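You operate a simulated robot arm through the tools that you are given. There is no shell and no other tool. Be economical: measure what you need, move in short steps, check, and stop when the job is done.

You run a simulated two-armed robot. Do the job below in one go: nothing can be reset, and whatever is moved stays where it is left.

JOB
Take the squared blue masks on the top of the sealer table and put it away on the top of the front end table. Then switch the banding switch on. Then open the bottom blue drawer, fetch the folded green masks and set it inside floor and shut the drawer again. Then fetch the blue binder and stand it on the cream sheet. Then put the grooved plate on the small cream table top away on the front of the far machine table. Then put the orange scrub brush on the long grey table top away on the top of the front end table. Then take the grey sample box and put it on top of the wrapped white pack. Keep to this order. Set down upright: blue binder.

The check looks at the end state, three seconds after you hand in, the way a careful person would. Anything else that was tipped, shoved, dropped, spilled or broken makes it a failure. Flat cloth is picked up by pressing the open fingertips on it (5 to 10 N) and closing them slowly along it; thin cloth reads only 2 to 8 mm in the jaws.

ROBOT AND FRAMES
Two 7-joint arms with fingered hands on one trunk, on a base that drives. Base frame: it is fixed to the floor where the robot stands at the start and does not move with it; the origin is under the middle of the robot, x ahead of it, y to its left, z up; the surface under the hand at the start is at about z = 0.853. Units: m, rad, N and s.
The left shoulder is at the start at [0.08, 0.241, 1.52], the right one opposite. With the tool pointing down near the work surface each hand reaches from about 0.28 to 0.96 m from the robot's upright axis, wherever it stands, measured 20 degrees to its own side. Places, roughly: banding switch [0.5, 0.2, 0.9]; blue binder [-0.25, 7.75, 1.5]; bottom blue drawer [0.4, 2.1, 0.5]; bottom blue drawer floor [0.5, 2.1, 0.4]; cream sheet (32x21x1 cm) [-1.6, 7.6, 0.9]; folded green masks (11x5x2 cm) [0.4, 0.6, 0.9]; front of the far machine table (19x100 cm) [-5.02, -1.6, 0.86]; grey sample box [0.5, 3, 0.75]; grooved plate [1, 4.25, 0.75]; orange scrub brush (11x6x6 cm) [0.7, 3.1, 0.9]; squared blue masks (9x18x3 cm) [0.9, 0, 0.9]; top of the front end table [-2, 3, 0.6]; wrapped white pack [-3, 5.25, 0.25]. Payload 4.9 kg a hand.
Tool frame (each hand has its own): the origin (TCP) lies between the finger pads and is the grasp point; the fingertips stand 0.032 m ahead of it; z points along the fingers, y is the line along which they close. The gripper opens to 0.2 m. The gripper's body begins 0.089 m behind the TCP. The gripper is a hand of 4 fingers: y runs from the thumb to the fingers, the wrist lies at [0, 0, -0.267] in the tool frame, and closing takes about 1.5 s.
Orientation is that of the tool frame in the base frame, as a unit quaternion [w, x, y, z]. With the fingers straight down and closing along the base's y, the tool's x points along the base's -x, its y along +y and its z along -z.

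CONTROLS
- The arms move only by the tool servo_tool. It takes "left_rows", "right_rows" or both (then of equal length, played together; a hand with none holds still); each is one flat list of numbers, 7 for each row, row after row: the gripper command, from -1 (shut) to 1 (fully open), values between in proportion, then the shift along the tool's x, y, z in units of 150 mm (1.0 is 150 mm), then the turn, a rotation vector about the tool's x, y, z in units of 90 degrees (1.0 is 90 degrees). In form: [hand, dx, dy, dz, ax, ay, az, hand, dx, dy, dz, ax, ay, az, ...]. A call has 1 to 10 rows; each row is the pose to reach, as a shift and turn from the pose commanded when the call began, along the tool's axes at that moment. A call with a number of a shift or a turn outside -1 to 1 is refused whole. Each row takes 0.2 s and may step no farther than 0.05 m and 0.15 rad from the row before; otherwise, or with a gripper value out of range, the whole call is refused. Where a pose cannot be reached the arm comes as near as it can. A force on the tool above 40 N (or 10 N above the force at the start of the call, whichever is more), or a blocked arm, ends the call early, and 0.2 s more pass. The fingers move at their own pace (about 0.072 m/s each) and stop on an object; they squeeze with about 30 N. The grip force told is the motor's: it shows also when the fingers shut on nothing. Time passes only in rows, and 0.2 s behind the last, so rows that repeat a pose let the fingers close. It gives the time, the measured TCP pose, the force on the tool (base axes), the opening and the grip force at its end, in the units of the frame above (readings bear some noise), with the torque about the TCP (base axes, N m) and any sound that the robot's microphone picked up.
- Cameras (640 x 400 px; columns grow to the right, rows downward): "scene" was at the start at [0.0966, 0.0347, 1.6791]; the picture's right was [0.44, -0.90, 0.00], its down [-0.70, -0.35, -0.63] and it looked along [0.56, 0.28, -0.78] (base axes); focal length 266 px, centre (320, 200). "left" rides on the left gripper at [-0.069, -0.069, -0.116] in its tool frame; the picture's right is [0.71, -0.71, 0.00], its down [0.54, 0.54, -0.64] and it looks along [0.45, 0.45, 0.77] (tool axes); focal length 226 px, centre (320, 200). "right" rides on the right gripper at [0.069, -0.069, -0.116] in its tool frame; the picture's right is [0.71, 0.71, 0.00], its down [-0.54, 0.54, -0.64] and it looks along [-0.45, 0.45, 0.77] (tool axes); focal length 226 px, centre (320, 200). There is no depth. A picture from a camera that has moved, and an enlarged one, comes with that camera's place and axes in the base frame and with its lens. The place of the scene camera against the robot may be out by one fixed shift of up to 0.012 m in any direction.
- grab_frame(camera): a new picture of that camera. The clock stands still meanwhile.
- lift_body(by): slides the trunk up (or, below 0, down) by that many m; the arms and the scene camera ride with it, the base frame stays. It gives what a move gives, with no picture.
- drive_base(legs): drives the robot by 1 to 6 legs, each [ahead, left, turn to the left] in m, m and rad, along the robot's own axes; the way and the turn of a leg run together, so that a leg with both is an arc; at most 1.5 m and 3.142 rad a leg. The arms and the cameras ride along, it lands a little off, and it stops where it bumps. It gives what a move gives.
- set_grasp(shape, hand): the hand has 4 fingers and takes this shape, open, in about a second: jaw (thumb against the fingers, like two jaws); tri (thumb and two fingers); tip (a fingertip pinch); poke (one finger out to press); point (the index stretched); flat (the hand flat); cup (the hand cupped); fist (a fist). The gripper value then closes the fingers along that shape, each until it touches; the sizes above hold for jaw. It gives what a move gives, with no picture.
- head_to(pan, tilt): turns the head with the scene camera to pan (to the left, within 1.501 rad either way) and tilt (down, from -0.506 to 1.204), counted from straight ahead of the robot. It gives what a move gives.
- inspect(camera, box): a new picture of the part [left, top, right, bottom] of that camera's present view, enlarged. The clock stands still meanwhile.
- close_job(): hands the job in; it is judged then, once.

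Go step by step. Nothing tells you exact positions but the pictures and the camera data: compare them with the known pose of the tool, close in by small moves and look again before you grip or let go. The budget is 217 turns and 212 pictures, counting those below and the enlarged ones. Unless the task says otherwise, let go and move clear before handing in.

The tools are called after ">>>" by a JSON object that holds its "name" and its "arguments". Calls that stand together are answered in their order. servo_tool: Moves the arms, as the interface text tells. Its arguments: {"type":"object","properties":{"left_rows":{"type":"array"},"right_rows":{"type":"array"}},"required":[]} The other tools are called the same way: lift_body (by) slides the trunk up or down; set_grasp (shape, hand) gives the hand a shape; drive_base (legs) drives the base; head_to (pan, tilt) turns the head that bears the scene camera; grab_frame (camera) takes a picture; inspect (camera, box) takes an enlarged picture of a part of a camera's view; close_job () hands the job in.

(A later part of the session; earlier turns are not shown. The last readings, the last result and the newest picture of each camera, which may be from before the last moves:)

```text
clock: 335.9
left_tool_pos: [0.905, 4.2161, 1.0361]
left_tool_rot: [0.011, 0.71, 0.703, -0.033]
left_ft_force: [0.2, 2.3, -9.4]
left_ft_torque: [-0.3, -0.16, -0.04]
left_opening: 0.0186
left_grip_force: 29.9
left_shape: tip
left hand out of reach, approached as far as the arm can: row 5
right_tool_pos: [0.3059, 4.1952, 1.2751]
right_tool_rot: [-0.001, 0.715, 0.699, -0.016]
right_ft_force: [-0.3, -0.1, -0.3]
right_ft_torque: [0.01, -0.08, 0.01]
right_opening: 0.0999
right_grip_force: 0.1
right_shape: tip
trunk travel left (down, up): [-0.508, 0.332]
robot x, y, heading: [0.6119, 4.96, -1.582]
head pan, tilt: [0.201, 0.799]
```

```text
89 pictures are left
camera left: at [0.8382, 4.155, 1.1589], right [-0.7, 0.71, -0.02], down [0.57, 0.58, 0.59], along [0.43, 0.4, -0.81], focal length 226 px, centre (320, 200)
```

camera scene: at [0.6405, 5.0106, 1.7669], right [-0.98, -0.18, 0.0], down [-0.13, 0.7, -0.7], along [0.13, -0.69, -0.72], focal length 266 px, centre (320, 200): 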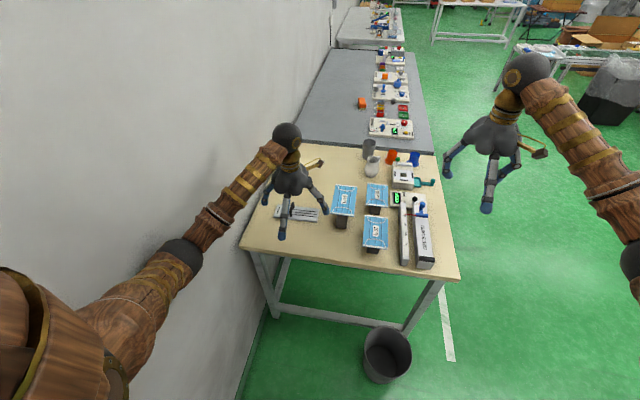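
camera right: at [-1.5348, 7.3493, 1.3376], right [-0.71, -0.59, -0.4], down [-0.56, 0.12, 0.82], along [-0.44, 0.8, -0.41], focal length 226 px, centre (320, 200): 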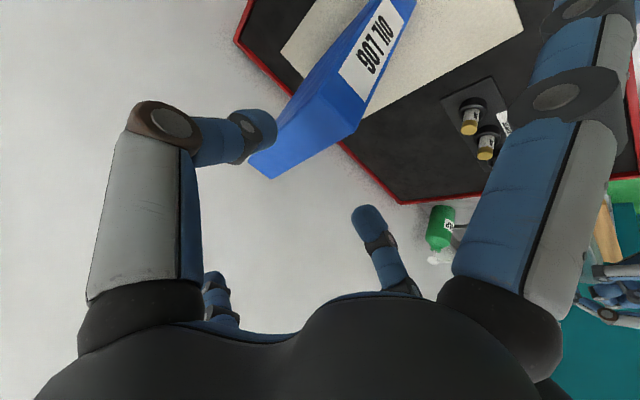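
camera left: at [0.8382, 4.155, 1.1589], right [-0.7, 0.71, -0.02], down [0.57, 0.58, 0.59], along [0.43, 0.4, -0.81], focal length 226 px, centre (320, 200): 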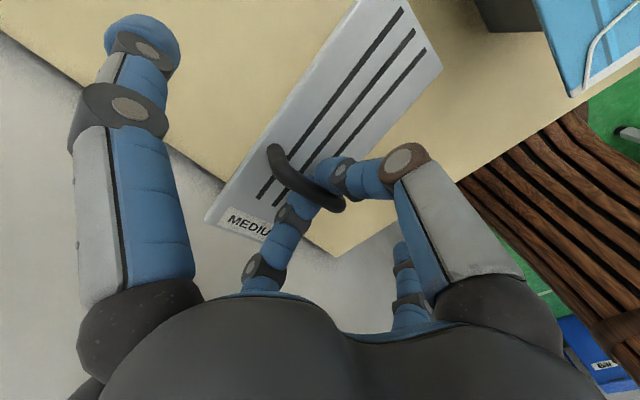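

Plate is held (≈9 N). Raise, retrace the path around the bin, and travel down the aisle.

>>> {"name": "lift_body", "arguments": {"by": 0.15}}

>>> {"name": "drive_base", "arguments": {"legs": [[-0.16, 0, 0], [0, -0.14, 0], [0.12, -0.276, 0], [0.05, -0.145, 0], [0.1, -0.62, 0]]}}

>>> {"name": "drive_base", "arguments": {"legs": [[1.4, 0, 0], [1.4, 0, 0], [1.4, 0, 0], [0.9, 0, 0], [0, 0, -0.9]]}}

>>> {"name": "head_to", "arguments": {"pan": 0.0, "tilt": 0.25}}

>>> {"name": "grab_frame", "arguments": {"camera": "scene"}}

>>> {"name": "grab_frame", "arguments": {"camera": "left"}}

```text
clock: 337.6
left_tool_pos: [0.9105, 4.2199, 1.1801]
left_tool_rot: [0.015, 0.714, 0.7, -0.023]
left_ft_force: [0.1, 0.7, -4.5]
left_ft_torque: [0.04, -0.01, -0.04]
left_opening: 0.0184
left_grip_force: 30.0
left_shape: tip
right_tool_pos: [0.3069, 4.1952, 1.4241]
right_tool_rot: [0.0, 0.716, 0.698, -0.015]
right_ft_force: [0.1, 0.7, -0.2]
right_ft_torque: [-0.01, 0.03, -0.02]
right_opening: 0.1001
right_grip_force: 0.0
right_shape: tip
trunk travel left (down, up): [-0.658, 0.182]
robot x, y, heading: [0.6159, 4.9597, -1.585]
head pan, tilt: [0.201, 0.799]
```

```text
clock: 345.8
left_tool_pos: [-0.2736, 4.1259, 1.1821]
left_tool_rot: [0.016, 0.714, 0.699, -0.025]
left_ft_force: [0.4, -1.0, -5.3]
left_ft_torque: [0.01, 0.02, -0.02]
left_opening: 0.0184
left_grip_force: 30.1
left_shape: tip
right_tool_pos: [-0.8778, 4.106, 1.4259]
right_tool_rot: [-0.002, 0.715, 0.699, -0.016]
right_ft_force: [-0.2, 0.2, 0.7]
right_ft_torque: [0.0, 0.05, 0.01]
right_opening: 0.1
right_grip_force: 0.0
right_shape: tip
trunk travel left (down, up): [-0.658, 0.182]
robot x, y, heading: [-0.5747, 4.8679, -1.586]
head pan, tilt: [0.201, 0.799]
```

```text
clock: 372.6
left_tool_pos: [-1.0773, -0.9176, 1.1808]
left_tool_rot: [0.004, 0.949, 0.313, -0.029]
left_ft_force: [0.6, 0.1, -4.1]
left_ft_torque: [-0.02, -0.02, 0.01]
left_opening: 0.0184
left_grip_force: 30.2
left_shape: tip
right_tool_pos: [-1.464, -0.4527, 1.425]
right_tool_rot: [-0.008, 0.95, 0.311, -0.014]
right_ft_force: [-0.3, 0.1, -0.4]
right_ft_torque: [0.01, 0.04, -0.01]
right_opening: 0.0999
right_grip_force: 0.0
right_shape: tip
trunk travel left (down, up): [-0.658, 0.182]
robot x, y, heading: [-0.672, -0.2306, -2.5]
head pan, tilt: [0.201, 0.799]
```

```text
clock: 373.5
left_tool_pos: [-1.0783, -0.9151, 1.1817]
left_tool_rot: [0.005, 0.949, 0.313, -0.028]
left_ft_force: [0.1, 0.1, -4.4]
left_ft_torque: [0.01, 0.0, -0.02]
left_opening: 0.0184
left_grip_force: 30.2
left_shape: tip
right_tool_pos: [-1.4639, -0.4508, 1.4246]
right_tool_rot: [-0.008, 0.95, 0.312, -0.014]
right_ft_force: [0.4, 0.5, -0.2]
right_ft_torque: [0.01, -0.01, 0.02]
right_opening: 0.1
right_grip_force: 0.0
right_shape: tip
trunk travel left (down, up): [-0.658, 0.182]
robot x, y, heading: [-0.6733, -0.2308, -2.502]
head pan, tilt: [0.0, 0.25]
```

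```text
88 pictures are left
camera scene: at [-0.7744, -0.303, 1.9655], right [-0.6, 0.8, 0.0], down [0.2, 0.15, -0.97], along [-0.78, -0.58, -0.25], focal length 266 px, centre (320, 200)
```

scene: 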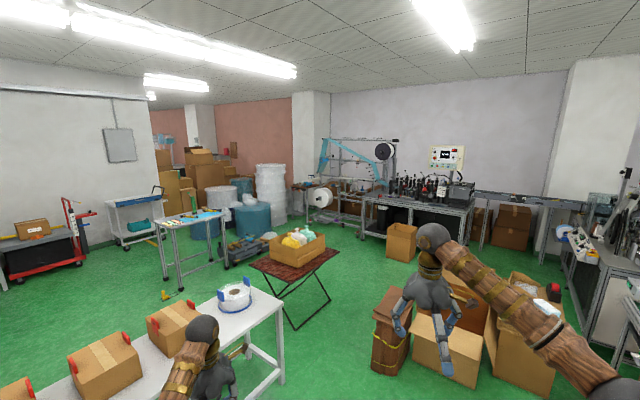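

```text
87 pictures are left
camera left: at [-1.1689, -0.8986, 1.3026], right [0.15, 0.99, -0.03], down [0.79, -0.1, 0.61], along [0.6, -0.12, -0.79], focal length 226 px, centre (320, 200)
```

left: 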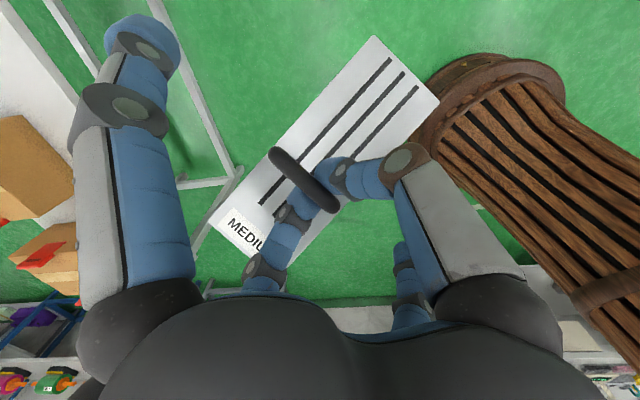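

The far machine table is across the room with boxes, a dark-red table and a white table between. Enlarge to plan the way.

>>> {"name": "inspect", "arguments": {"camera": "scene", "box": [230, 150, 560, 400]}}

```text
1.60 times, centred on (395, 275) of scene
camera zoom: at [-0.7744, -0.303, 1.9655], right [-0.6, 0.8, 0.0], down [0.2, 0.15, -0.97], along [-0.78, -0.58, -0.25], focal length 426 px, centre (200, 80)
```

zoom: 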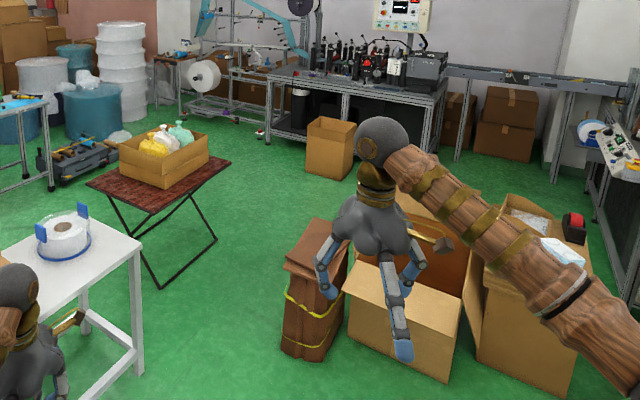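

Route: between the brown crate (south side y≈−1.10) and dark-red table (north edge y≈−1.87), then to the front of the far table at y≈−1.35 beside the floor box. Raise and drive to the corridor entrance.

>>> {"name": "lift_body", "arguments": {"by": 0.17}}

>>> {"name": "drive_base", "arguments": {"legs": [[0, 0, -0.64], [0.66, 0.435, 0], [0.66, 0.435, 0], [0.3, 0.28, 0]]}}

>>> {"name": "head_to", "arguments": {"pan": 0.0, "tilt": 0.7}}

>>> {"name": "grab_frame", "arguments": {"camera": "scene"}}

```text
clock: 375.4
left_tool_pos: [-1.0772, -0.9154, 1.3505]
left_tool_rot: [0.003, 0.949, 0.313, -0.028]
left_ft_force: [-0.3, 0.4, -3.9]
left_ft_torque: [-0.03, 0.0, 0.0]
left_opening: 0.0181
left_grip_force: 29.9
left_shape: tip
right_tool_pos: [-1.4644, -0.452, 1.5954]
right_tool_rot: [-0.007, 0.95, 0.311, -0.013]
right_ft_force: [-0.6, 0.4, 0.1]
right_ft_torque: [-0.04, -0.04, -0.03]
right_opening: 0.1001
right_grip_force: 0.0
right_shape: tip
trunk travel left (down, up): [-0.828, 0.012]
robot x, y, heading: [-0.6683, -0.2284, -2.506]
head pan, tilt: [0.0, 0.25]
```

```text
clock: 387.4
left_tool_pos: [-3.0229, -1.68, 1.354]
left_tool_rot: [-0.004, 1.0, -0.002, -0.029]
left_ft_force: [0.5, 0.7, -3.9]
left_ft_torque: [-0.04, 0.02, 0.0]
left_opening: 0.0184
left_grip_force: 29.8
left_shape: tip
right_tool_pos: [-3.0548, -1.0776, 1.5957]
right_tool_rot: [-0.01, 1.0, -0.005, -0.012]
right_ft_force: [0.2, 0.2, 0.2]
right_ft_torque: [-0.07, 0.05, 0.02]
right_opening: 0.1
right_grip_force: 0.0
right_shape: tip
trunk travel left (down, up): [-0.828, 0.012]
robot x, y, heading: [-2.2869, -1.3748, 3.146]
head pan, tilt: [0.0, 0.25]
```

```text
clock: 388.3
left_tool_pos: [-3.0258, -1.6827, 1.351]
left_tool_rot: [-0.005, 1.0, -0.003, -0.028]
left_ft_force: [1.3, -0.7, -4.1]
left_ft_torque: [0.0, -0.02, 0.01]
left_opening: 0.0182
left_grip_force: 29.8
left_shape: tip
right_tool_pos: [-3.0578, -1.08, 1.5953]
right_tool_rot: [-0.011, 1.0, -0.004, -0.011]
right_ft_force: [1.0, 0.2, -0.2]
right_ft_torque: [-0.01, -0.01, 0.0]
right_opening: 0.1002
right_grip_force: 0.0
right_shape: tip
trunk travel left (down, up): [-0.828, 0.012]
robot x, y, heading: [-2.29, -1.3748, 3.143]
head pan, tilt: [0.0, 0.7]
```

```text
85 pictures are left
camera scene: at [-2.4077, -1.3756, 2.0948], right [0.0, 1.0, 0.0], down [0.64, 0.0, -0.77], along [-0.77, 0.0, -0.64], focal length 266 px, centre (320, 200)
```

scene: 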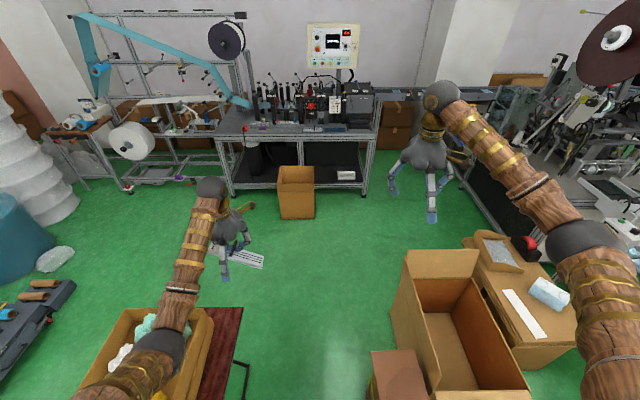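

Corridor is clear, centre y≈−1.465. Go through, then angle to the right of the floor box in front of the table.

>>> {"name": "drive_base", "arguments": {"legs": [[0.15, 0.09, 0], [1.0, 0, 0], [0.65, -0.36, 0]]}}

>>> {"name": "head_to", "arguments": {"pan": 0.15, "tilt": 0.8}}

>>> {"name": "grab_frame", "arguments": {"camera": "scene"}}

```text
clock: 398.2
left_tool_pos: [-4.8234, -1.412, 1.3516]
left_tool_rot: [-0.006, 1.0, -0.005, -0.029]
left_ft_force: [1.0, 0.5, -3.5]
left_ft_torque: [0.04, -0.01, -0.01]
left_opening: 0.0183
left_grip_force: 30.0
left_shape: tip
right_tool_pos: [-4.8522, -0.8083, 1.5956]
right_tool_rot: [-0.013, 1.0, -0.006, -0.011]
right_ft_force: [0.5, 0.2, 0.4]
right_ft_torque: [0.03, 0.02, -0.02]
right_opening: 0.0999
right_grip_force: 0.1
right_shape: tip
trunk travel left (down, up): [-0.828, 0.012]
robot x, y, heading: [-4.0897, -1.11, 3.133]
head pan, tilt: [0.0, 0.7]
```

```text
clock: 398.9
left_tool_pos: [-4.8254, -1.412, 1.3512]
left_tool_rot: [-0.005, 1.0, -0.004, -0.03]
left_ft_force: [0.8, -0.1, -3.5]
left_ft_torque: [-0.04, 0.0, 0.0]
left_opening: 0.0184
left_grip_force: 29.9
left_shape: tip
right_tool_pos: [-4.8542, -0.8081, 1.5959]
right_tool_rot: [-0.012, 1.0, -0.006, -0.011]
right_ft_force: [0.4, -0.7, 0.4]
right_ft_torque: [0.01, 0.0, -0.01]
right_opening: 0.0998
right_grip_force: 0.0
right_shape: tip
trunk travel left (down, up): [-0.828, 0.012]
robot x, y, heading: [-4.0908, -1.1093, 3.136]
head pan, tilt: [0.15, 0.799]
```

```text
84 pictures are left
camera scene: at [-4.2002, -1.1186, 2.0866], right [-0.14, 0.99, 0.0], down [0.71, 0.1, -0.7], along [-0.69, -0.1, -0.72], focal length 266 px, centre (320, 200)
```

scene: 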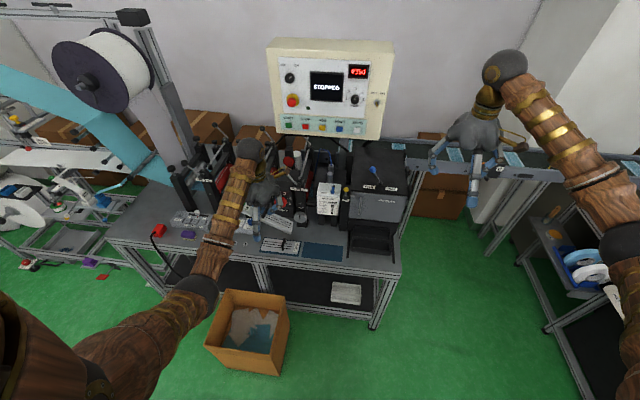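

>>> {"name": "inspect", "arguments": {"camera": "scene", "box": [90, 180, 430, 340]}}

>>> {"name": "grab_frame", "arguments": {"camera": "left"}}

```text
1.88 times, centred on (260, 260) of scene
camera zoom: at [-4.2002, -1.1186, 2.0866], right [-0.14, 0.99, 0.0], down [0.71, 0.1, -0.7], along [-0.69, -0.1, -0.72], focal length 501 px, centre (433, 87)
```

zoom: 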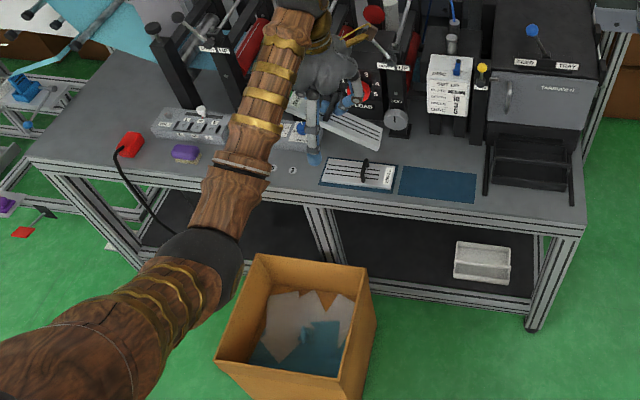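

```text
82 pictures are left
camera left: at [-4.8867, -1.3435, 1.4728], right [0.71, 0.7, -0.03], down [0.57, -0.55, 0.61], along [0.41, -0.45, -0.8], focal length 226 px, centre (320, 200)
```

left: 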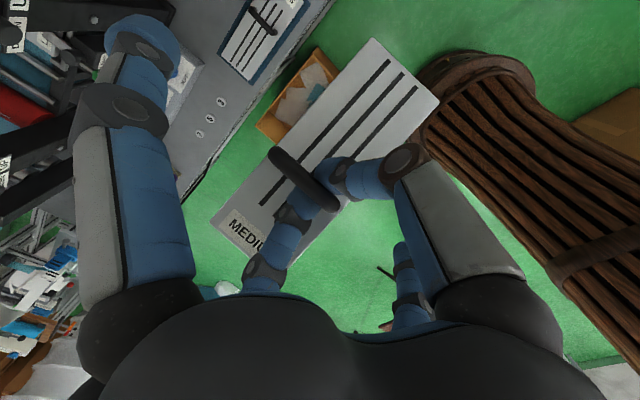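

There's an empty blue mat beside a like plate on the table front, centre ≈[-4.99, -1.225, 0.86]. I'll set the plate there. Position the base, then lower the trunk.

>>> {"name": "drive_base", "arguments": {"legs": [[0.15, -0.17, 0]]}}

>>> {"name": "lift_body", "arguments": {"by": -0.25}}

>>> {"name": "grab_frame", "arguments": {"camera": "left"}}

>>> {"name": "grab_frame", "arguments": {"camera": "scene"}}

```text
clock: 400.6
left_tool_pos: [-4.9722, -1.2439, 1.3527]
left_tool_rot: [-0.007, 0.999, -0.006, -0.03]
left_ft_force: [0.8, 0.2, -4.6]
left_ft_torque: [0.05, 0.02, 0.0]
left_opening: 0.0185
left_grip_force: 30.1
left_shape: tip
right_tool_pos: [-4.9982, -0.6402, 1.5984]
right_tool_rot: [-0.013, 1.0, -0.008, -0.011]
right_ft_force: [0.7, -0.4, 0.4]
right_ft_torque: [0.09, 0.02, 0.02]
right_opening: 0.1003
right_grip_force: 0.1
right_shape: tip
trunk travel left (down, up): [-0.828, 0.012]
robot x, y, heading: [-4.2356, -0.9356, 3.135]
head pan, tilt: [0.15, 0.799]
```

```text
clock: 403.2
left_tool_pos: [-4.9752, -1.24, 1.1017]
left_tool_rot: [-0.006, 1.0, -0.005, -0.028]
left_ft_force: [-0.3, 0.5, -4.2]
left_ft_torque: [-0.02, 0.0, -0.02]
left_opening: 0.0185
left_grip_force: 30.4
left_shape: tip
right_tool_pos: [-5.0031, -0.6354, 1.3451]
right_tool_rot: [-0.012, 1.0, -0.008, -0.01]
right_ft_force: [-0.6, 0.3, 0.4]
right_ft_torque: [0.0, -0.03, 0.01]
right_opening: 0.0999
right_grip_force: 0.1
right_shape: tip
trunk travel left (down, up): [-0.578, 0.262]
robot x, y, heading: [-4.2396, -0.9401, 3.133]
head pan, tilt: [0.15, 0.799]
```

```text
81 pictures are left
camera left: at [-5.0372, -1.1715, 1.2225], right [0.71, 0.7, -0.03], down [0.57, -0.55, 0.61], along [0.41, -0.45, -0.79], focal length 226 px, centre (320, 200)
```

left: 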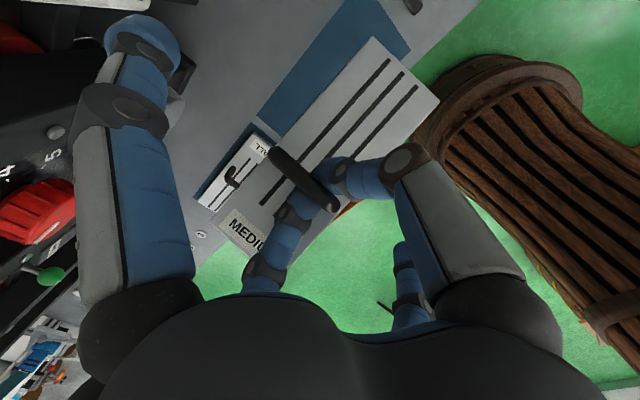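

```text
80 pictures are left
camera scene: at [-4.3503, -0.9482, 1.8365], right [-0.14, 0.99, 0.0], down [0.71, 0.1, -0.7], along [-0.69, -0.1, -0.72], focal length 266 px, centre (320, 200)
```

scene: 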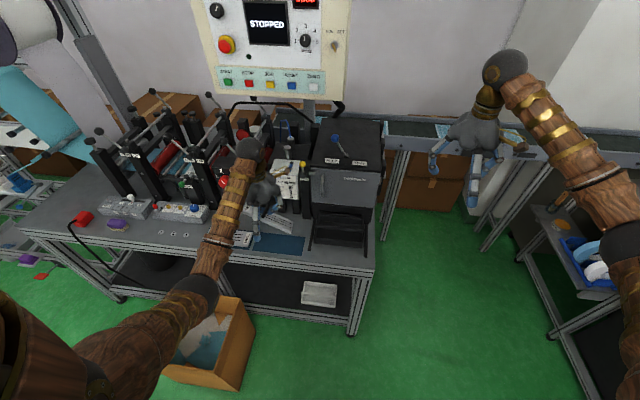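

Aligned with the mat. Lower 13 cm, then feel for contact.

>>> {"name": "servo_tool", "arguments": {"left_rows": [-1, 0.015, 0.02, 0.25, 0, 0, 0, -1, 0.03, 0.05, 0.5, 0, 0, 0, -1, 0.045, 0.05, 0.75, 0, 0, 0, -1, 0.055, 0.05, 0.9, 0, 0, 0]}}

>>> {"name": "grab_frame", "arguments": {"camera": "left"}}

```text
clock: 404.2
left_tool_pos: [-4.9742, -1.2464, 0.9655]
left_tool_rot: [-0.005, 1.0, -0.006, -0.028]
left_ft_force: [0.0, -0.5, -3.3]
left_ft_torque: [-0.02, -0.03, 0.03]
left_opening: 0.0182
left_grip_force: 30.2
left_shape: tip
right_tool_pos: [-5.0024, -0.6366, 1.345]
right_tool_rot: [-0.012, 1.0, -0.008, -0.011]
right_ft_force: [-0.7, 0.2, 0.3]
right_ft_torque: [0.0, -0.03, -0.01]
right_opening: 0.1001
right_grip_force: 0.0
right_shape: tip
trunk travel left (down, up): [-0.578, 0.262]
robot x, y, heading: [-4.2366, -0.9376, 3.134]
head pan, tilt: [0.15, 0.799]
```

```text
79 pictures are left
camera left: at [-5.0369, -1.1784, 1.0862], right [0.71, 0.7, -0.03], down [0.57, -0.55, 0.61], along [0.41, -0.45, -0.79], focal length 226 px, centre (320, 200)
```

left: 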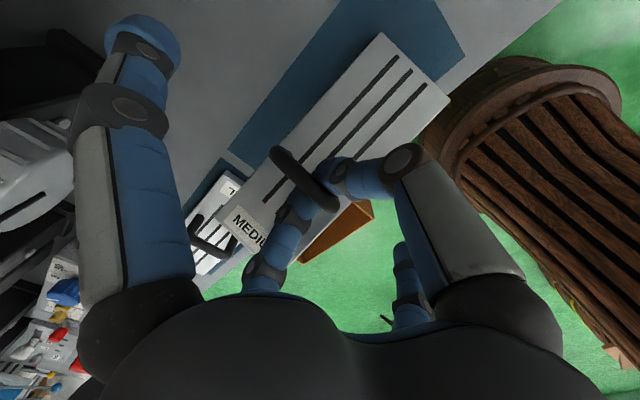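

Small shift to centre on the mat, then down to contact.

>>> {"name": "servo_tool", "arguments": {"left_rows": [-1, -0.03, -0.06, 0.1, 0, 0, 0, -1, -0.05, -0.06, 0.2, 0, 0, 0, -1, -0.05, -0.06, 0.27, 0, 0, 0, -1, -0.05, -0.06, 0.33, 0, 0, 0, -1, -0.05, -0.06, 0.38, 0, 0, 0, -1, -0.05, -0.06, 0.43, 0, 0, 0]}}

>>> {"name": "grab_frame", "arguments": {"camera": "left"}}

```text
clock: 405.6
left_tool_pos: [-4.9853, -1.2361, 0.9027]
left_tool_rot: [-0.006, 1.0, -0.007, -0.029]
left_ft_force: [0.6, -0.7, 0.2]
left_ft_torque: [0.0, 0.03, -0.02]
left_opening: 0.0185
left_grip_force: 30.2
left_shape: tip
right_tool_pos: [-5.0024, -0.6358, 1.3458]
right_tool_rot: [-0.012, 1.0, -0.008, -0.011]
right_ft_force: [0.6, 0.2, -0.1]
right_ft_torque: [-0.02, 0.0, 0.0]
right_opening: 0.1
right_grip_force: 0.0
right_shape: tip
trunk travel left (down, up): [-0.578, 0.262]
robot x, y, heading: [-4.2405, -0.9432, 3.133]
head pan, tilt: [0.15, 0.799]
```

```text
78 pictures are left
camera left: at [-5.0478, -1.1674, 1.0237], right [0.71, 0.7, -0.03], down [0.57, -0.55, 0.61], along [0.4, -0.45, -0.8], focal length 226 px, centre (320, 200)
```

left: 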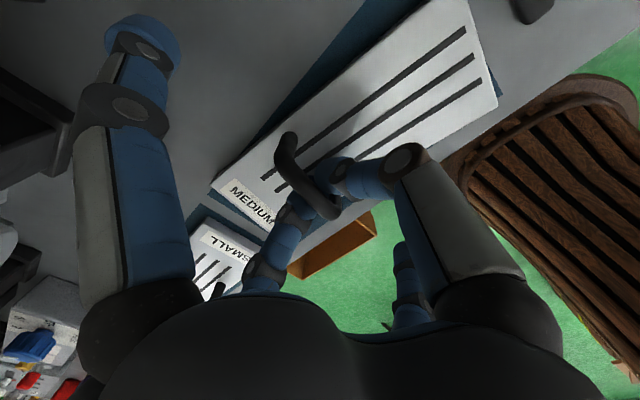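

The weight has come off: the plate rests on the mat. Open and lift away.

>>> {"name": "servo_tool", "arguments": {"left_rows": [-0.8, 0, 0, 0, 0, 0, 0, -0.6, 0, 0, 0, 0, 0, 0, -0.45, 0, 0, 0, 0, 0, 0, -0.45, 0, 0, -0.15, 0, 0, 0, -0.45, 0.01, 0, -0.4, 0, 0, 0, -0.45, 0.02, 0, -0.7, 0, 0, 0, -0.45, 0.03, 0, -1, 0, 0, 0]}}

>>> {"name": "grab_frame", "arguments": {"camera": "left"}}

```text
clock: 407.2
left_tool_pos: [-4.9725, -1.2373, 1.0523]
left_tool_rot: [-0.006, 1.0, -0.005, -0.028]
left_ft_force: [0.2, -0.6, -0.4]
left_ft_torque: [0.01, 0.0, -0.02]
left_opening: 0.0551
left_grip_force: 0.0
left_shape: tip
right_tool_pos: [-5.0024, -0.635, 1.3452]
right_tool_rot: [-0.011, 1.0, -0.008, -0.011]
right_ft_force: [0.2, 0.6, 0.0]
right_ft_torque: [-0.02, 0.0, -0.01]
right_opening: 0.0999
right_grip_force: 0.0
right_shape: tip
trunk travel left (down, up): [-0.578, 0.262]
robot x, y, heading: [-4.2375, -0.9353, 3.132]
head pan, tilt: [0.15, 0.799]
```

```text
77 pictures are left
camera left: at [-5.0341, -1.1695, 1.1729], right [0.71, 0.7, -0.03], down [0.57, -0.55, 0.61], along [0.41, -0.45, -0.79], focal length 226 px, centre (320, 200)
```

left: 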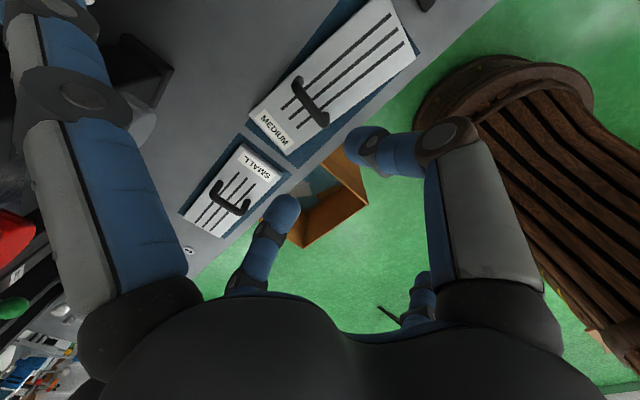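

The plate lies on the mat. Now back out the same way toward the long grey table for the orange brush.

>>> {"name": "lift_body", "arguments": {"by": 0.2}}

>>> {"name": "drive_base", "arguments": {"legs": [[-0.15, 0.17, 0.009], [-0.65, 0.36, 0], [-1.0, 0, 0], [-0.15, -0.09, 0], [-0.3, -0.28, 0], [-0.66, -0.435, 0]]}}

>>> {"name": "drive_base", "arguments": {"legs": [[-0.66, -0.435, 0], [0, 0, -1.571], [1.5, 0, 0], [1.4, 0, 0], [0, 0, -1.571]]}}

>>> {"name": "head_to", "arguments": {"pan": 0.0, "tilt": 0.5}}

>>> {"name": "grab_frame", "arguments": {"camera": "scene"}}

```text
clock: 409.4
left_tool_pos: [-4.9721, -1.2375, 1.2523]
left_tool_rot: [-0.006, 1.0, -0.005, -0.027]
left_ft_force: [-0.5, 0.1, -0.3]
left_ft_torque: [0.0, -0.01, 0.02]
left_opening: 0.0549
left_grip_force: 0.0
left_shape: tip
right_tool_pos: [-5.0023, -0.6358, 1.5435]
right_tool_rot: [-0.011, 1.0, -0.008, -0.011]
right_ft_force: [0.6, -0.4, 0.6]
right_ft_torque: [0.0, 0.02, -0.06]
right_opening: 0.1005
right_grip_force: 0.1
right_shape: tip
trunk travel left (down, up): [-0.778, 0.062]
robot x, y, heading: [-4.2413, -0.9364, 3.135]
head pan, tilt: [0.15, 0.799]
```

```text
clock: 426.6
left_tool_pos: [-2.0665, -0.9646, 1.2511]
left_tool_rot: [-0.005, 1.0, 0.002, -0.028]
left_ft_force: [-0.4, 0.1, 0.8]
left_ft_torque: [0.01, -0.02, 0.01]
left_opening: 0.055
left_grip_force: 0.1
left_shape: tip
right_tool_pos: [-2.1075, -0.3649, 1.5447]
right_tool_rot: [-0.012, 1.0, -0.001, -0.01]
right_ft_force: [0.6, 1.0, 0.3]
right_ft_torque: [0.01, 0.0, 0.0]
right_opening: 0.1001
right_grip_force: 0.1
right_shape: tip
trunk travel left (down, up): [-0.778, 0.062]
robot x, y, heading: [-1.3373, -0.6522, -3.141]
head pan, tilt: [0.15, 0.799]
```

```text
clock: 452.0
left_tool_pos: [0.0029, 3.0001, 1.252]
left_tool_rot: [0.028, -0.01, 1.0, -0.005]
left_ft_force: [0.2, -0.1, 0.6]
left_ft_torque: [-0.02, 0.03, 0.02]
left_opening: 0.0549
left_grip_force: 0.1
left_shape: tip
right_tool_pos: [0.051, 2.3986, 1.5457]
right_tool_rot: [0.011, -0.008, 1.0, -0.013]
right_ft_force: [0.6, -0.1, 0.1]
right_ft_torque: [0.01, -0.02, 0.03]
right_opening: 0.0998
right_grip_force: 0.1
right_shape: tip
trunk travel left (down, up): [-0.778, 0.062]
robot x, y, heading: [-0.7197, 2.6751, 0.024]
head pan, tilt: [0.15, 0.799]
```

```text
clock: 452.8
left_tool_pos: [0.0025, 3.0, 1.2507]
left_tool_rot: [0.028, -0.01, 1.0, -0.006]
left_ft_force: [0.2, 0.4, -0.1]
left_ft_torque: [0.02, 0.0, 0.0]
left_opening: 0.0551
left_grip_force: 0.1
left_shape: tip
right_tool_pos: [0.0514, 2.3988, 1.5451]
right_tool_rot: [0.01, -0.008, 1.0, -0.011]
right_ft_force: [0.6, 1.0, 0.1]
right_ft_torque: [-0.02, -0.02, -0.05]
right_opening: 0.1
right_grip_force: 0.1
right_shape: tip
trunk travel left (down, up): [-0.778, 0.062]
robot x, y, heading: [-0.7234, 2.6702, 0.018]
head pan, tilt: [0.0, 0.499]
```

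```text
76 pictures are left
camera scene: at [-0.6021, 2.68, 2.0624], right [0.02, -1.0, 0.0], down [-0.48, -0.01, -0.88], along [0.88, 0.02, -0.48], focal length 266 px, centre (320, 200)
```

scene: 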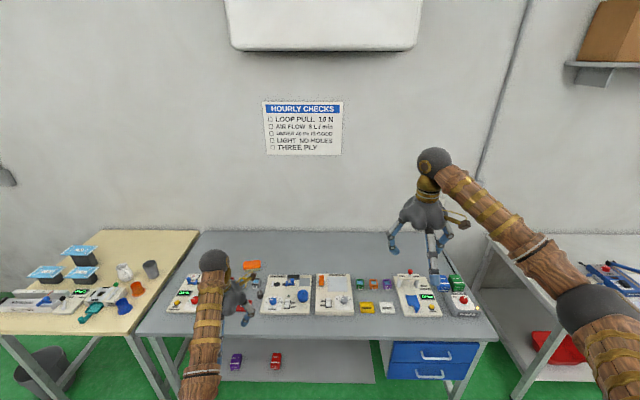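

>>> {"name": "inspect", "arguments": {"camera": "scene", "box": [150, 235, 350, 385]}}

```text
2.67 times, centred on (250, 310) of scene
camera zoom: at [-0.6021, 2.68, 2.0624], right [0.02, -1.0, 0.0], down [-0.48, -0.01, -0.88], along [0.88, 0.02, -0.48], focal length 710 px, centre (507, -93)
```

zoom: 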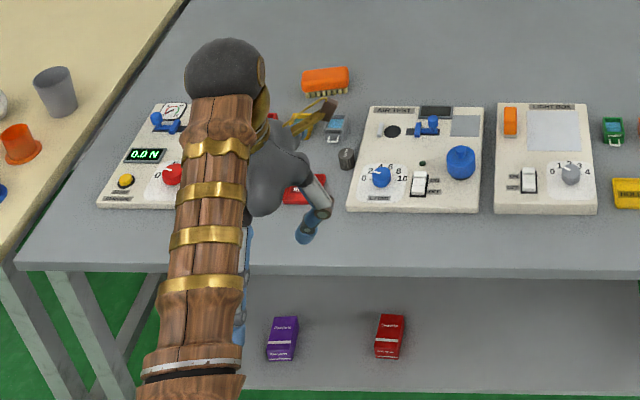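

Brush at ≈[0.682, 3.14], bristles down, long side along y. I'll take it with the right hand, turned to close along x. Drive into place and turn the hand.

>>> {"name": "drive_base", "arguments": {"legs": [[0, 0.72, -0.02], [0.58, 0, 0]]}}

>>> {"name": "servo_tool", "arguments": {"left_rows": [0, 0, 0, -0.1, 0, 0, 0, 0, 0, 0, -0.2, 0, 0, 0, 0, 0, 0, -0.3, 0, 0, 0, 0, 0, 0, -0.4, 0, 0, 0, 0, 0, 0, -0.5, 0, 0, 0, 0, 0, 0, -0.6, 0, 0, 0, 0, 0, 0, -0.7, 0, 0, 0, 0, 0, 0, -0.8, 0, 0, 0, 0, 0, 0, -0.9, 0, 0, 0, 0, 0, 0, -1, 0, 0, 0], "right_rows": [0, 0, 0, 0, 0, 0, 0.095, 0, 0, 0, 0, 0, 0, 0.19, 0, 0, 0, 0, 0, 0, 0.285, 0, 0, 0, 0, 0, 0, 0.38, 0, 0, 0, 0, 0, 0, 0.475, 0, 0, 0, 0, 0, 0, 0.57, 0, 0, 0, 0, 0, 0, 0.665, 0, 0, 0, 0, 0, 0, 0.76, 0, 0, 0, 0, 0, 0, 0.855, 0, 0, 0, 0, 0, 0, 0.95]}}

>>> {"name": "lift_body", "arguments": {"by": -0.25}}

>>> {"name": "grab_frame", "arguments": {"camera": "right"}}

```text
clock: 459.6
left_tool_pos: [0.5756, 3.7123, 1.2537]
left_tool_rot: [0.028, -0.002, 1.0, -0.006]
left_ft_force: [-0.6, 0.5, -0.4]
left_ft_torque: [0.03, -0.08, -0.01]
left_opening: 0.0547
left_grip_force: 0.1
left_shape: tip
right_tool_pos: [0.6116, 3.1107, 1.5479]
right_tool_rot: [0.011, 0.001, 1.0, -0.011]
right_ft_force: [-0.7, -0.1, 0.5]
right_ft_torque: [-0.01, -0.05, -0.01]
right_opening: 0.1001
right_grip_force: 0.1
right_shape: tip
trunk travel left (down, up): [-0.778, 0.062]
robot x, y, heading: [-0.1507, 3.4002, 0.006]
head pan, tilt: [0.0, 0.499]
```

```text
clock: 461.8
left_tool_pos: [0.5688, 3.7119, 1.4009]
left_tool_rot: [0.028, -0.001, 1.0, -0.005]
left_ft_force: [0.1, 0.7, 0.4]
left_ft_torque: [0.0, 0.03, -0.01]
left_opening: 0.1
left_grip_force: 0.0
left_shape: tip
right_tool_pos: [0.6159, 3.109, 1.545]
right_tool_rot: [0.015, 0.68, 0.733, -0.002]
right_ft_force: [0.0, 0.6, 0.2]
right_ft_torque: [0.04, 0.0, 0.0]
right_opening: 0.0999
right_grip_force: 0.0
right_shape: tip
trunk travel left (down, up): [-0.778, 0.062]
robot x, y, heading: [-0.1524, 3.3992, 0.006]
head pan, tilt: [0.0, 0.499]
```

```text
clock: 464.4
left_tool_pos: [0.5684, 3.7137, 1.151]
left_tool_rot: [0.028, -0.002, 1.0, -0.006]
left_ft_force: [0.5, -0.3, 0.3]
left_ft_torque: [0.0, -0.05, 0.02]
left_opening: 0.0999
left_grip_force: 0.0
left_shape: tip
right_tool_pos: [0.616, 3.111, 1.2957]
right_tool_rot: [0.015, 0.679, 0.734, -0.001]
right_ft_force: [-0.1, -0.2, 0.7]
right_ft_torque: [0.01, 0.02, -0.01]
right_opening: 0.0998
right_grip_force: 0.1
right_shape: tip
trunk travel left (down, up): [-0.528, 0.312]
robot x, y, heading: [-0.1522, 3.3981, 0.004]
head pan, tilt: [0.0, 0.499]
```

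```text
74 pictures are left
camera right: at [0.5389, 3.1769, 1.409], right [0.65, 0.76, 0.0], down [0.57, -0.48, 0.67], along [0.51, -0.43, -0.75], focal length 226 px, centre (320, 200)
```

right: 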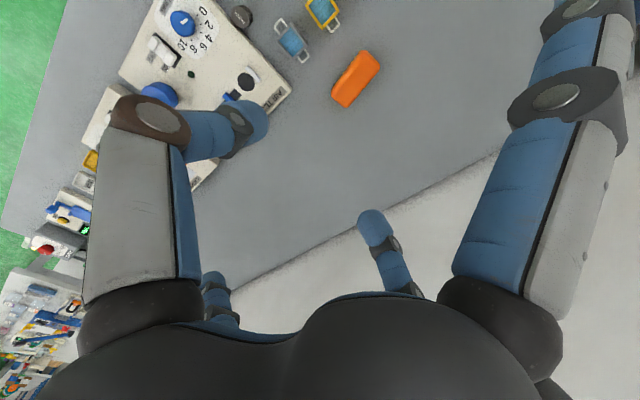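

Brush centre ≈[0.683, 3.153], turned about 18°. Align and lower.

>>> {"name": "servo_tool", "arguments": {"right_rows": [0, 0.05, 0.1, 0.2, 0, 0, -0.03, 0, 0.1, 0.2, 0.4, 0, 0, -0.06, 0, 0.15, 0.3, 0.6, 0, 0, -0.09, 0, 0.2, 0.4, 0.8, 0, 0, -0.12, 0, 0.245, 0.467, 1, 0, 0, -0.15]}}

>>> {"name": "grab_frame", "arguments": {"camera": "right"}}

```text
clock: 465.6
left_tool_pos: [0.5687, 3.7137, 1.1498]
left_tool_rot: [0.028, -0.002, 1.0, -0.005]
left_ft_force: [0.1, -0.1, -0.4]
left_ft_torque: [-0.03, 0.02, 0.0]
left_opening: 0.1
left_grip_force: 0.0
left_shape: tip
right_tool_pos: [0.6875, 3.1498, 1.1446]
right_tool_rot: [0.016, 0.587, 0.809, -0.004]
right_ft_force: [0.6, 1.1, -0.5]
right_ft_torque: [0.03, 0.01, 0.0]
right_opening: 0.0999
right_grip_force: 0.1
right_shape: tip
trunk travel left (down, up): [-0.528, 0.312]
robot x, y, heading: [-0.1525, 3.399, 0.006]
head pan, tilt: [0.0, 0.499]
```

```text
73 pictures are left
camera right: at [0.5976, 3.1973, 1.2585], right [0.45, 0.89, -0.01], down [0.67, -0.33, 0.67], along [0.59, -0.31, -0.75], focal length 226 px, centre (320, 200)
```

right: 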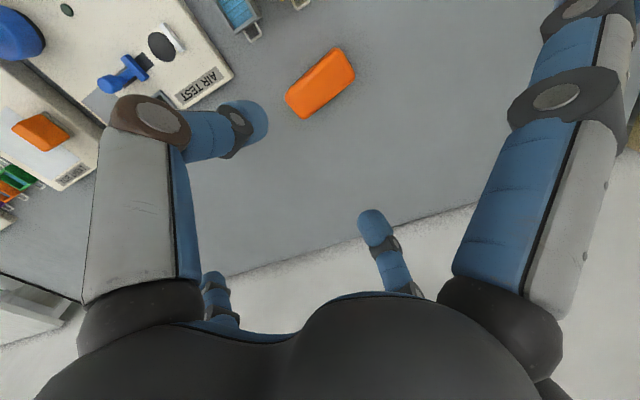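

Well aligned. Descend.

>>> {"name": "servo_tool", "arguments": {"right_rows": [0, 0.02, -0.03, 0.25, 0, 0, 0, 0, 0.04, -0.063, 0.5, 0, 0, 0, 0, 0.04, -0.063, 0.75, 0, 0, 0, 0, 0.04, -0.063, 1, 0, 0, 0]}}

>>> {"name": "grab_frame", "arguments": {"camera": "right"}}

```text
clock: 466.6
left_tool_pos: [0.5689, 3.7147, 1.1508]
left_tool_rot: [0.029, -0.001, 1.0, -0.005]
left_ft_force: [0.6, 1.0, 0.1]
left_ft_torque: [0.0, 0.01, -0.04]
left_opening: 0.1
left_grip_force: 0.0
left_shape: tip
right_tool_pos: [0.6796, 3.1492, 0.9951]
right_tool_rot: [0.015, 0.587, 0.809, -0.004]
right_ft_force: [0.0, 0.1, 1.2]
right_ft_torque: [-0.01, 0.08, 0.03]
right_opening: 0.0999
right_grip_force: 0.0
right_shape: tip
trunk travel left (down, up): [-0.528, 0.312]
robot x, y, heading: [-0.1586, 3.3996, 0.011]
head pan, tilt: [0.0, 0.499]
```

```text
72 pictures are left
camera right: at [0.5894, 3.1961, 1.1093], right [0.45, 0.89, -0.01], down [0.67, -0.33, 0.67], along [0.59, -0.31, -0.75], focal length 226 px, centre (320, 200)
```

right: 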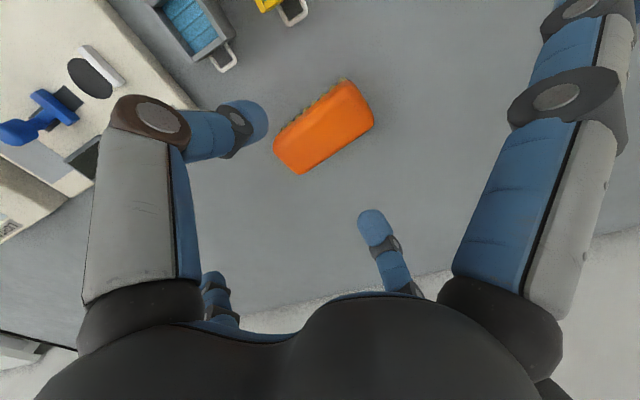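

Final descent and pinch.

>>> {"name": "servo_tool", "arguments": {"right_rows": [0, 0.03, -0.015, 0.2, 0, 0, 0, 0, 0.05, -0.027, 0.4, 0, 0, 0, 0, 0.05, -0.027, 0.58, 0, 0, 0, -0.3, 0.05, -0.027, 0.58, 0, 0, 0, -0.6, 0.05, -0.027, 0.58, 0, 0, 0, -1, 0.05, -0.027, 0.58, 0, 0, 0, -1, 0.05, -0.027, 0.58, 0, 0, 0]}}

>>> {"name": "grab_frame", "arguments": {"camera": "right"}}

```text
clock: 468.2
left_tool_pos: [0.5679, 3.7151, 1.1504]
left_tool_rot: [0.029, -0.003, 1.0, -0.005]
left_ft_force: [0.1, 0.2, 0.2]
left_ft_torque: [0.01, -0.02, -0.02]
left_opening: 0.0998
left_grip_force: 0.0
left_shape: tip
right_tool_pos: [0.6726, 3.1526, 0.9098]
right_tool_rot: [0.015, 0.588, 0.809, -0.004]
right_ft_force: [0.2, -0.6, 0.0]
right_ft_torque: [0.02, -0.01, 0.01]
right_opening: 0.0465
right_grip_force: 29.6
right_shape: tip
trunk travel left (down, up): [-0.528, 0.312]
robot x, y, heading: [-0.1563, 3.3987, 0.01]
head pan, tilt: [0.0, 0.499]
```

```text
71 pictures are left
camera right: at [0.5836, 3.2002, 1.023], right [0.45, 0.89, -0.01], down [0.67, -0.33, 0.67], along [0.59, -0.31, -0.75], focal length 226 px, centre (320, 200)
```

right: 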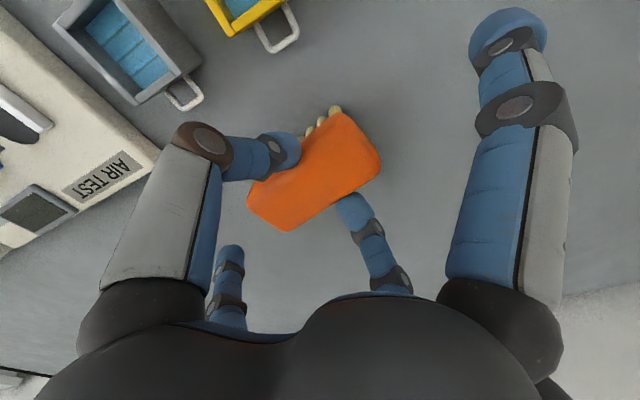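

Brush gripped. Lift it clear, back away, and go to the front end table.

>>> {"name": "servo_tool", "arguments": {"right_rows": [-1, 0, 0, -0.15, 0, 0, 0, -1, 0, 0, -0.35, 0, 0, 0, -1, 0, 0, -0.6, 0, 0, 0, -1, 0, 0, -0.8, 0, 0, 0, -1, 0, 0, -1, 0, 0, 0]}}

>>> {"name": "grab_frame", "arguments": {"camera": "right"}}

>>> {"name": "lift_body", "arguments": {"by": 0.1}}

>>> {"name": "drive_base", "arguments": {"legs": [[-0.55, 0, 0], [0, 0, 1.571], [0, 0, 1.56], [0, 0.7, 0], [0.55, 0, 0]]}}

>>> {"name": "head_to", "arguments": {"pan": 0.0, "tilt": 0.8}}

>>> {"name": "grab_frame", "arguments": {"camera": "scene"}}

```text
clock: 469.4
left_tool_pos: [0.5673, 3.7148, 1.1508]
left_tool_rot: [0.027, -0.001, 1.0, -0.005]
left_ft_force: [-0.9, -0.4, 0.0]
left_ft_torque: [0.01, -0.01, 0.01]
left_opening: 0.0999
left_grip_force: 0.0
left_shape: tip
right_tool_pos: [0.6692, 3.156, 1.059]
right_tool_rot: [0.016, 0.588, 0.809, -0.004]
right_ft_force: [0.3, 0.4, -1.2]
right_ft_torque: [-0.01, -0.01, 0.0]
right_opening: 0.0461
right_grip_force: 30.1
right_shape: tip
trunk travel left (down, up): [-0.528, 0.312]
robot x, y, heading: [-0.1555, 3.3986, 0.007]
head pan, tilt: [0.0, 0.499]
```

```text
70 pictures are left
camera right: at [0.5804, 3.203, 1.1724], right [0.45, 0.89, -0.01], down [0.67, -0.33, 0.66], along [0.59, -0.31, -0.75], focal length 226 px, centre (320, 200)
```

right: 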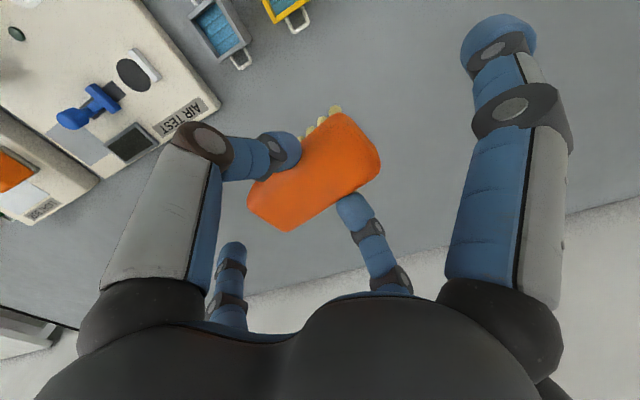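

```text
clock: 470.7
left_tool_pos: [0.5681, 3.7145, 1.2516]
left_tool_rot: [0.028, -0.002, 1.0, -0.005]
left_ft_force: [-0.5, 0.3, 0.1]
left_ft_torque: [0.0, -0.02, -0.04]
left_opening: 0.1
left_grip_force: 0.0
left_shape: tip
right_tool_pos: [0.6685, 3.1548, 1.1582]
right_tool_rot: [0.014, 0.588, 0.809, -0.003]
right_ft_force: [0.7, -0.7, -0.9]
right_ft_torque: [0.05, 0.0, 0.01]
right_opening: 0.0467
right_grip_force: 29.8
right_shape: tip
trunk travel left (down, up): [-0.628, 0.212]
robot x, y, heading: [-0.1555, 3.4031, 0.006]
head pan, tilt: [0.0, 0.499]
```

```text
clock: 487.7
left_tool_pos: [-1.9919, 2.42, 1.2529]
left_tool_rot: [-0.006, 0.999, -0.013, -0.029]
left_ft_force: [0.1, -0.7, 0.1]
left_ft_torque: [0.0, 0.05, -0.02]
left_opening: 0.1
left_grip_force: 0.1
left_shape: tip
right_tool_pos: [-2.0767, 2.9809, 1.1603]
right_tool_rot: [-0.004, 0.8, -0.6, -0.016]
right_ft_force: [0.9, 0.0, -1.2]
right_ft_torque: [-0.02, 0.01, 0.02]
right_opening: 0.0461
right_grip_force: 29.9
right_shape: tip
trunk travel left (down, up): [-0.628, 0.212]
robot x, y, heading: [-1.2623, 2.7104, 3.118]
head pan, tilt: [0.0, 0.499]
```

```text
clock: 488.5
left_tool_pos: [-1.995, 2.4201, 1.2509]
left_tool_rot: [-0.006, 1.0, -0.013, -0.028]
left_ft_force: [-0.6, -0.1, 0.3]
left_ft_torque: [-0.03, -0.02, 0.05]
left_opening: 0.1001
left_grip_force: 0.2
left_shape: tip
right_tool_pos: [-2.0789, 2.9813, 1.1583]
right_tool_rot: [-0.003, 0.8, -0.6, -0.014]
right_ft_force: [-0.2, 0.6, -0.5]
right_ft_torque: [0.01, -0.03, 0.01]
right_opening: 0.0461
right_grip_force: 30.4
right_shape: tip
trunk travel left (down, up): [-0.628, 0.212]
robot x, y, heading: [-1.2639, 2.7113, 3.12]
head pan, tilt: [0.0, 0.799]
```

```text
69 pictures are left
camera scene: at [-1.3768, 2.7134, 1.8865], right [0.02, 1.0, 0.0], down [0.72, -0.02, -0.7], along [-0.7, 0.02, -0.72], focal length 266 px, centre (320, 200)
```

scene: 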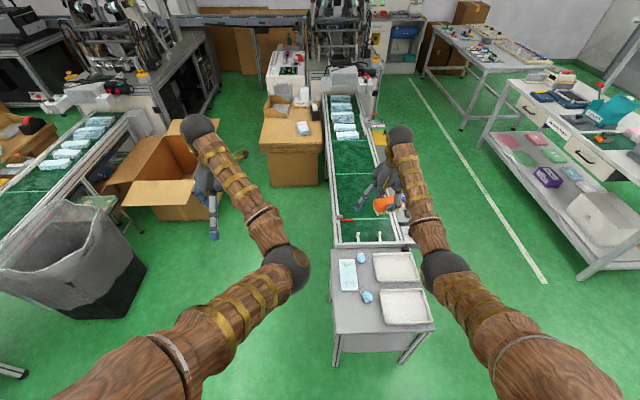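

>>> {"name": "inspect", "arguments": {"camera": "scene", "box": [310, 230, 450, 350]}}

```text
3.33 times, centred on (380, 290) of scene
camera zoom: at [-1.3768, 2.7134, 1.8865], right [0.02, 1.0, 0.0], down [0.72, -0.02, -0.7], along [-0.7, 0.02, -0.72], focal length 888 px, centre (120, -100)
```

zoom: 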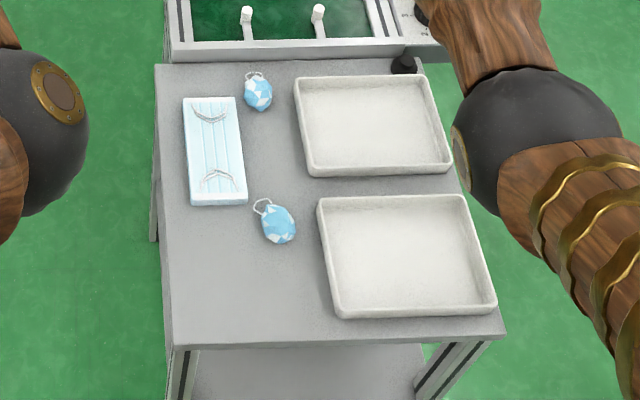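

Free front area: x −1.90…−1.80, y 2.81…3.0. I'll set the brush at ≈[-1.855, 2.878], long side along y. Reposition the base and lower.

>>> {"name": "drive_base", "arguments": {"legs": [[-0.22, 0.1, 0]]}}

>>> {"name": "lift_body", "arguments": {"by": -0.3}}

>>> {"name": "grab_frame", "arguments": {"camera": "right"}}

```text
clock: 490.2
left_tool_pos: [-1.7809, 2.3185, 1.2493]
left_tool_rot: [-0.005, 1.0, -0.014, -0.027]
left_ft_force: [-0.5, 0.7, -0.5]
left_ft_torque: [-0.02, -0.05, 0.0]
left_opening: 0.1002
left_grip_force: 0.2
left_shape: tip
right_tool_pos: [-1.8657, 2.8781, 1.1561]
right_tool_rot: [-0.003, 0.8, -0.601, -0.013]
right_ft_force: [0.4, -0.2, -1.2]
right_ft_torque: [-0.06, -0.08, 0.01]
right_opening: 0.046
right_grip_force: 30.5
right_shape: tip
trunk travel left (down, up): [-0.628, 0.212]
robot x, y, heading: [-1.0442, 2.6083, 3.119]
head pan, tilt: [0.0, 0.799]
```

```text
clock: 493.2
left_tool_pos: [-1.779, 2.3153, 0.9511]
left_tool_rot: [-0.006, 0.999, -0.015, -0.029]
left_ft_force: [-0.6, -0.1, 0.5]
left_ft_torque: [0.03, -0.01, 0.0]
left_opening: 0.1002
left_grip_force: 0.1
left_shape: tip
right_tool_pos: [-1.8616, 2.8782, 0.8572]
right_tool_rot: [-0.004, 0.8, -0.6, -0.014]
right_ft_force: [0.6, -0.9, -0.7]
right_ft_torque: [-0.03, 0.01, 0.01]
right_opening: 0.0458
right_grip_force: 30.3
right_shape: tip
trunk travel left (down, up): [-0.328, 0.512]
robot x, y, heading: [-1.0496, 2.6034, 3.119]
head pan, tilt: [0.0, 0.799]
```

```text
67 pictures are left
camera right: at [-1.7749, 2.8285, 0.9723], right [-0.48, -0.88, -0.01], down [-0.66, 0.35, 0.67], along [-0.58, 0.33, -0.75], focal length 226 px, centre (320, 200)
```

right: 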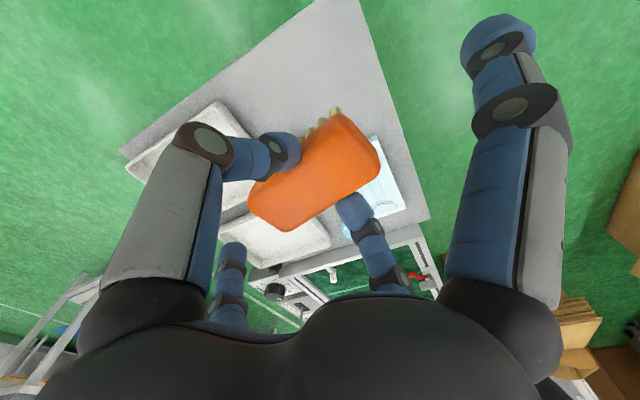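

Good position. Straighten the brush and lower.

>>> {"name": "servo_tool", "arguments": {"right_rows": [-1, 0, -0.02, 0.15, 0, 0, 0.05, -1, 0, -0.04, 0.3, 0, 0, 0.1, -1, 0, -0.04, 0.5, 0, 0, 0.15, -1, 0, -0.04, 0.65, 0, 0, 0.18, -1, 0, -0.04, 0.8, 0, 0, 0.18]}}

>>> {"name": "grab_frame", "arguments": {"camera": "right"}}

>>> {"name": "grab_frame", "arguments": {"camera": "scene"}}

```text
clock: 494.4
left_tool_pos: [-1.7787, 2.316, 0.9514]
left_tool_rot: [-0.005, 0.999, -0.014, -0.028]
left_ft_force: [0.0, 0.0, -0.8]
left_ft_torque: [-0.01, 0.01, -0.01]
left_opening: 0.1003
left_grip_force: 0.1
left_shape: tip
right_tool_pos: [-1.859, 2.8838, 0.738]
right_tool_rot: [0.001, -0.706, 0.708, 0.016]
right_ft_force: [-0.5, 1.0, -0.5]
right_ft_torque: [0.0, -0.02, 0.02]
right_opening: 0.0461
right_grip_force: 30.3
right_shape: tip
trunk travel left (down, up): [-0.328, 0.512]
robot x, y, heading: [-1.0481, 2.6058, 3.115]
head pan, tilt: [0.0, 0.799]
```

```text
66 pictures are left
camera right: at [-1.7887, 2.8122, 0.8515], right [-0.71, -0.71, 0.0], down [-0.53, 0.53, 0.67], along [-0.47, 0.47, -0.75], focal length 226 px, centre (320, 200)
```

right: 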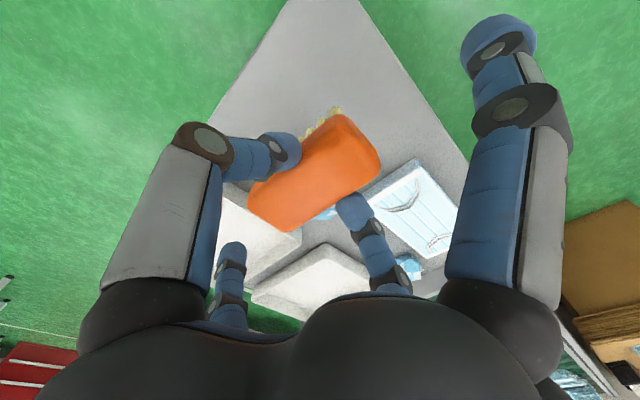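

```text
65 pictures are left
camera scene: at [-1.1605, 2.6093, 1.5865], right [0.02, 1.0, 0.0], down [0.72, -0.02, -0.7], along [-0.7, 0.02, -0.72], focal length 266 px, centre (320, 200)
```

scene: 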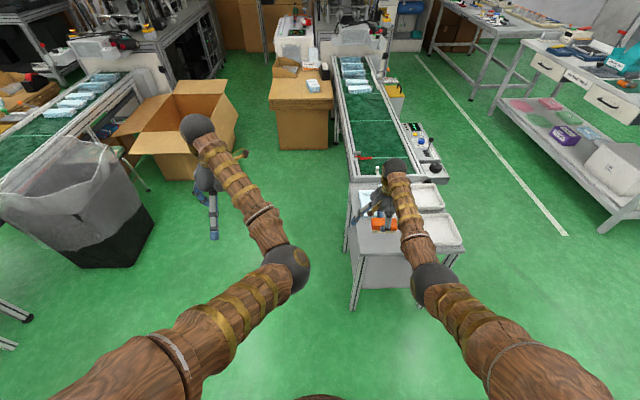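

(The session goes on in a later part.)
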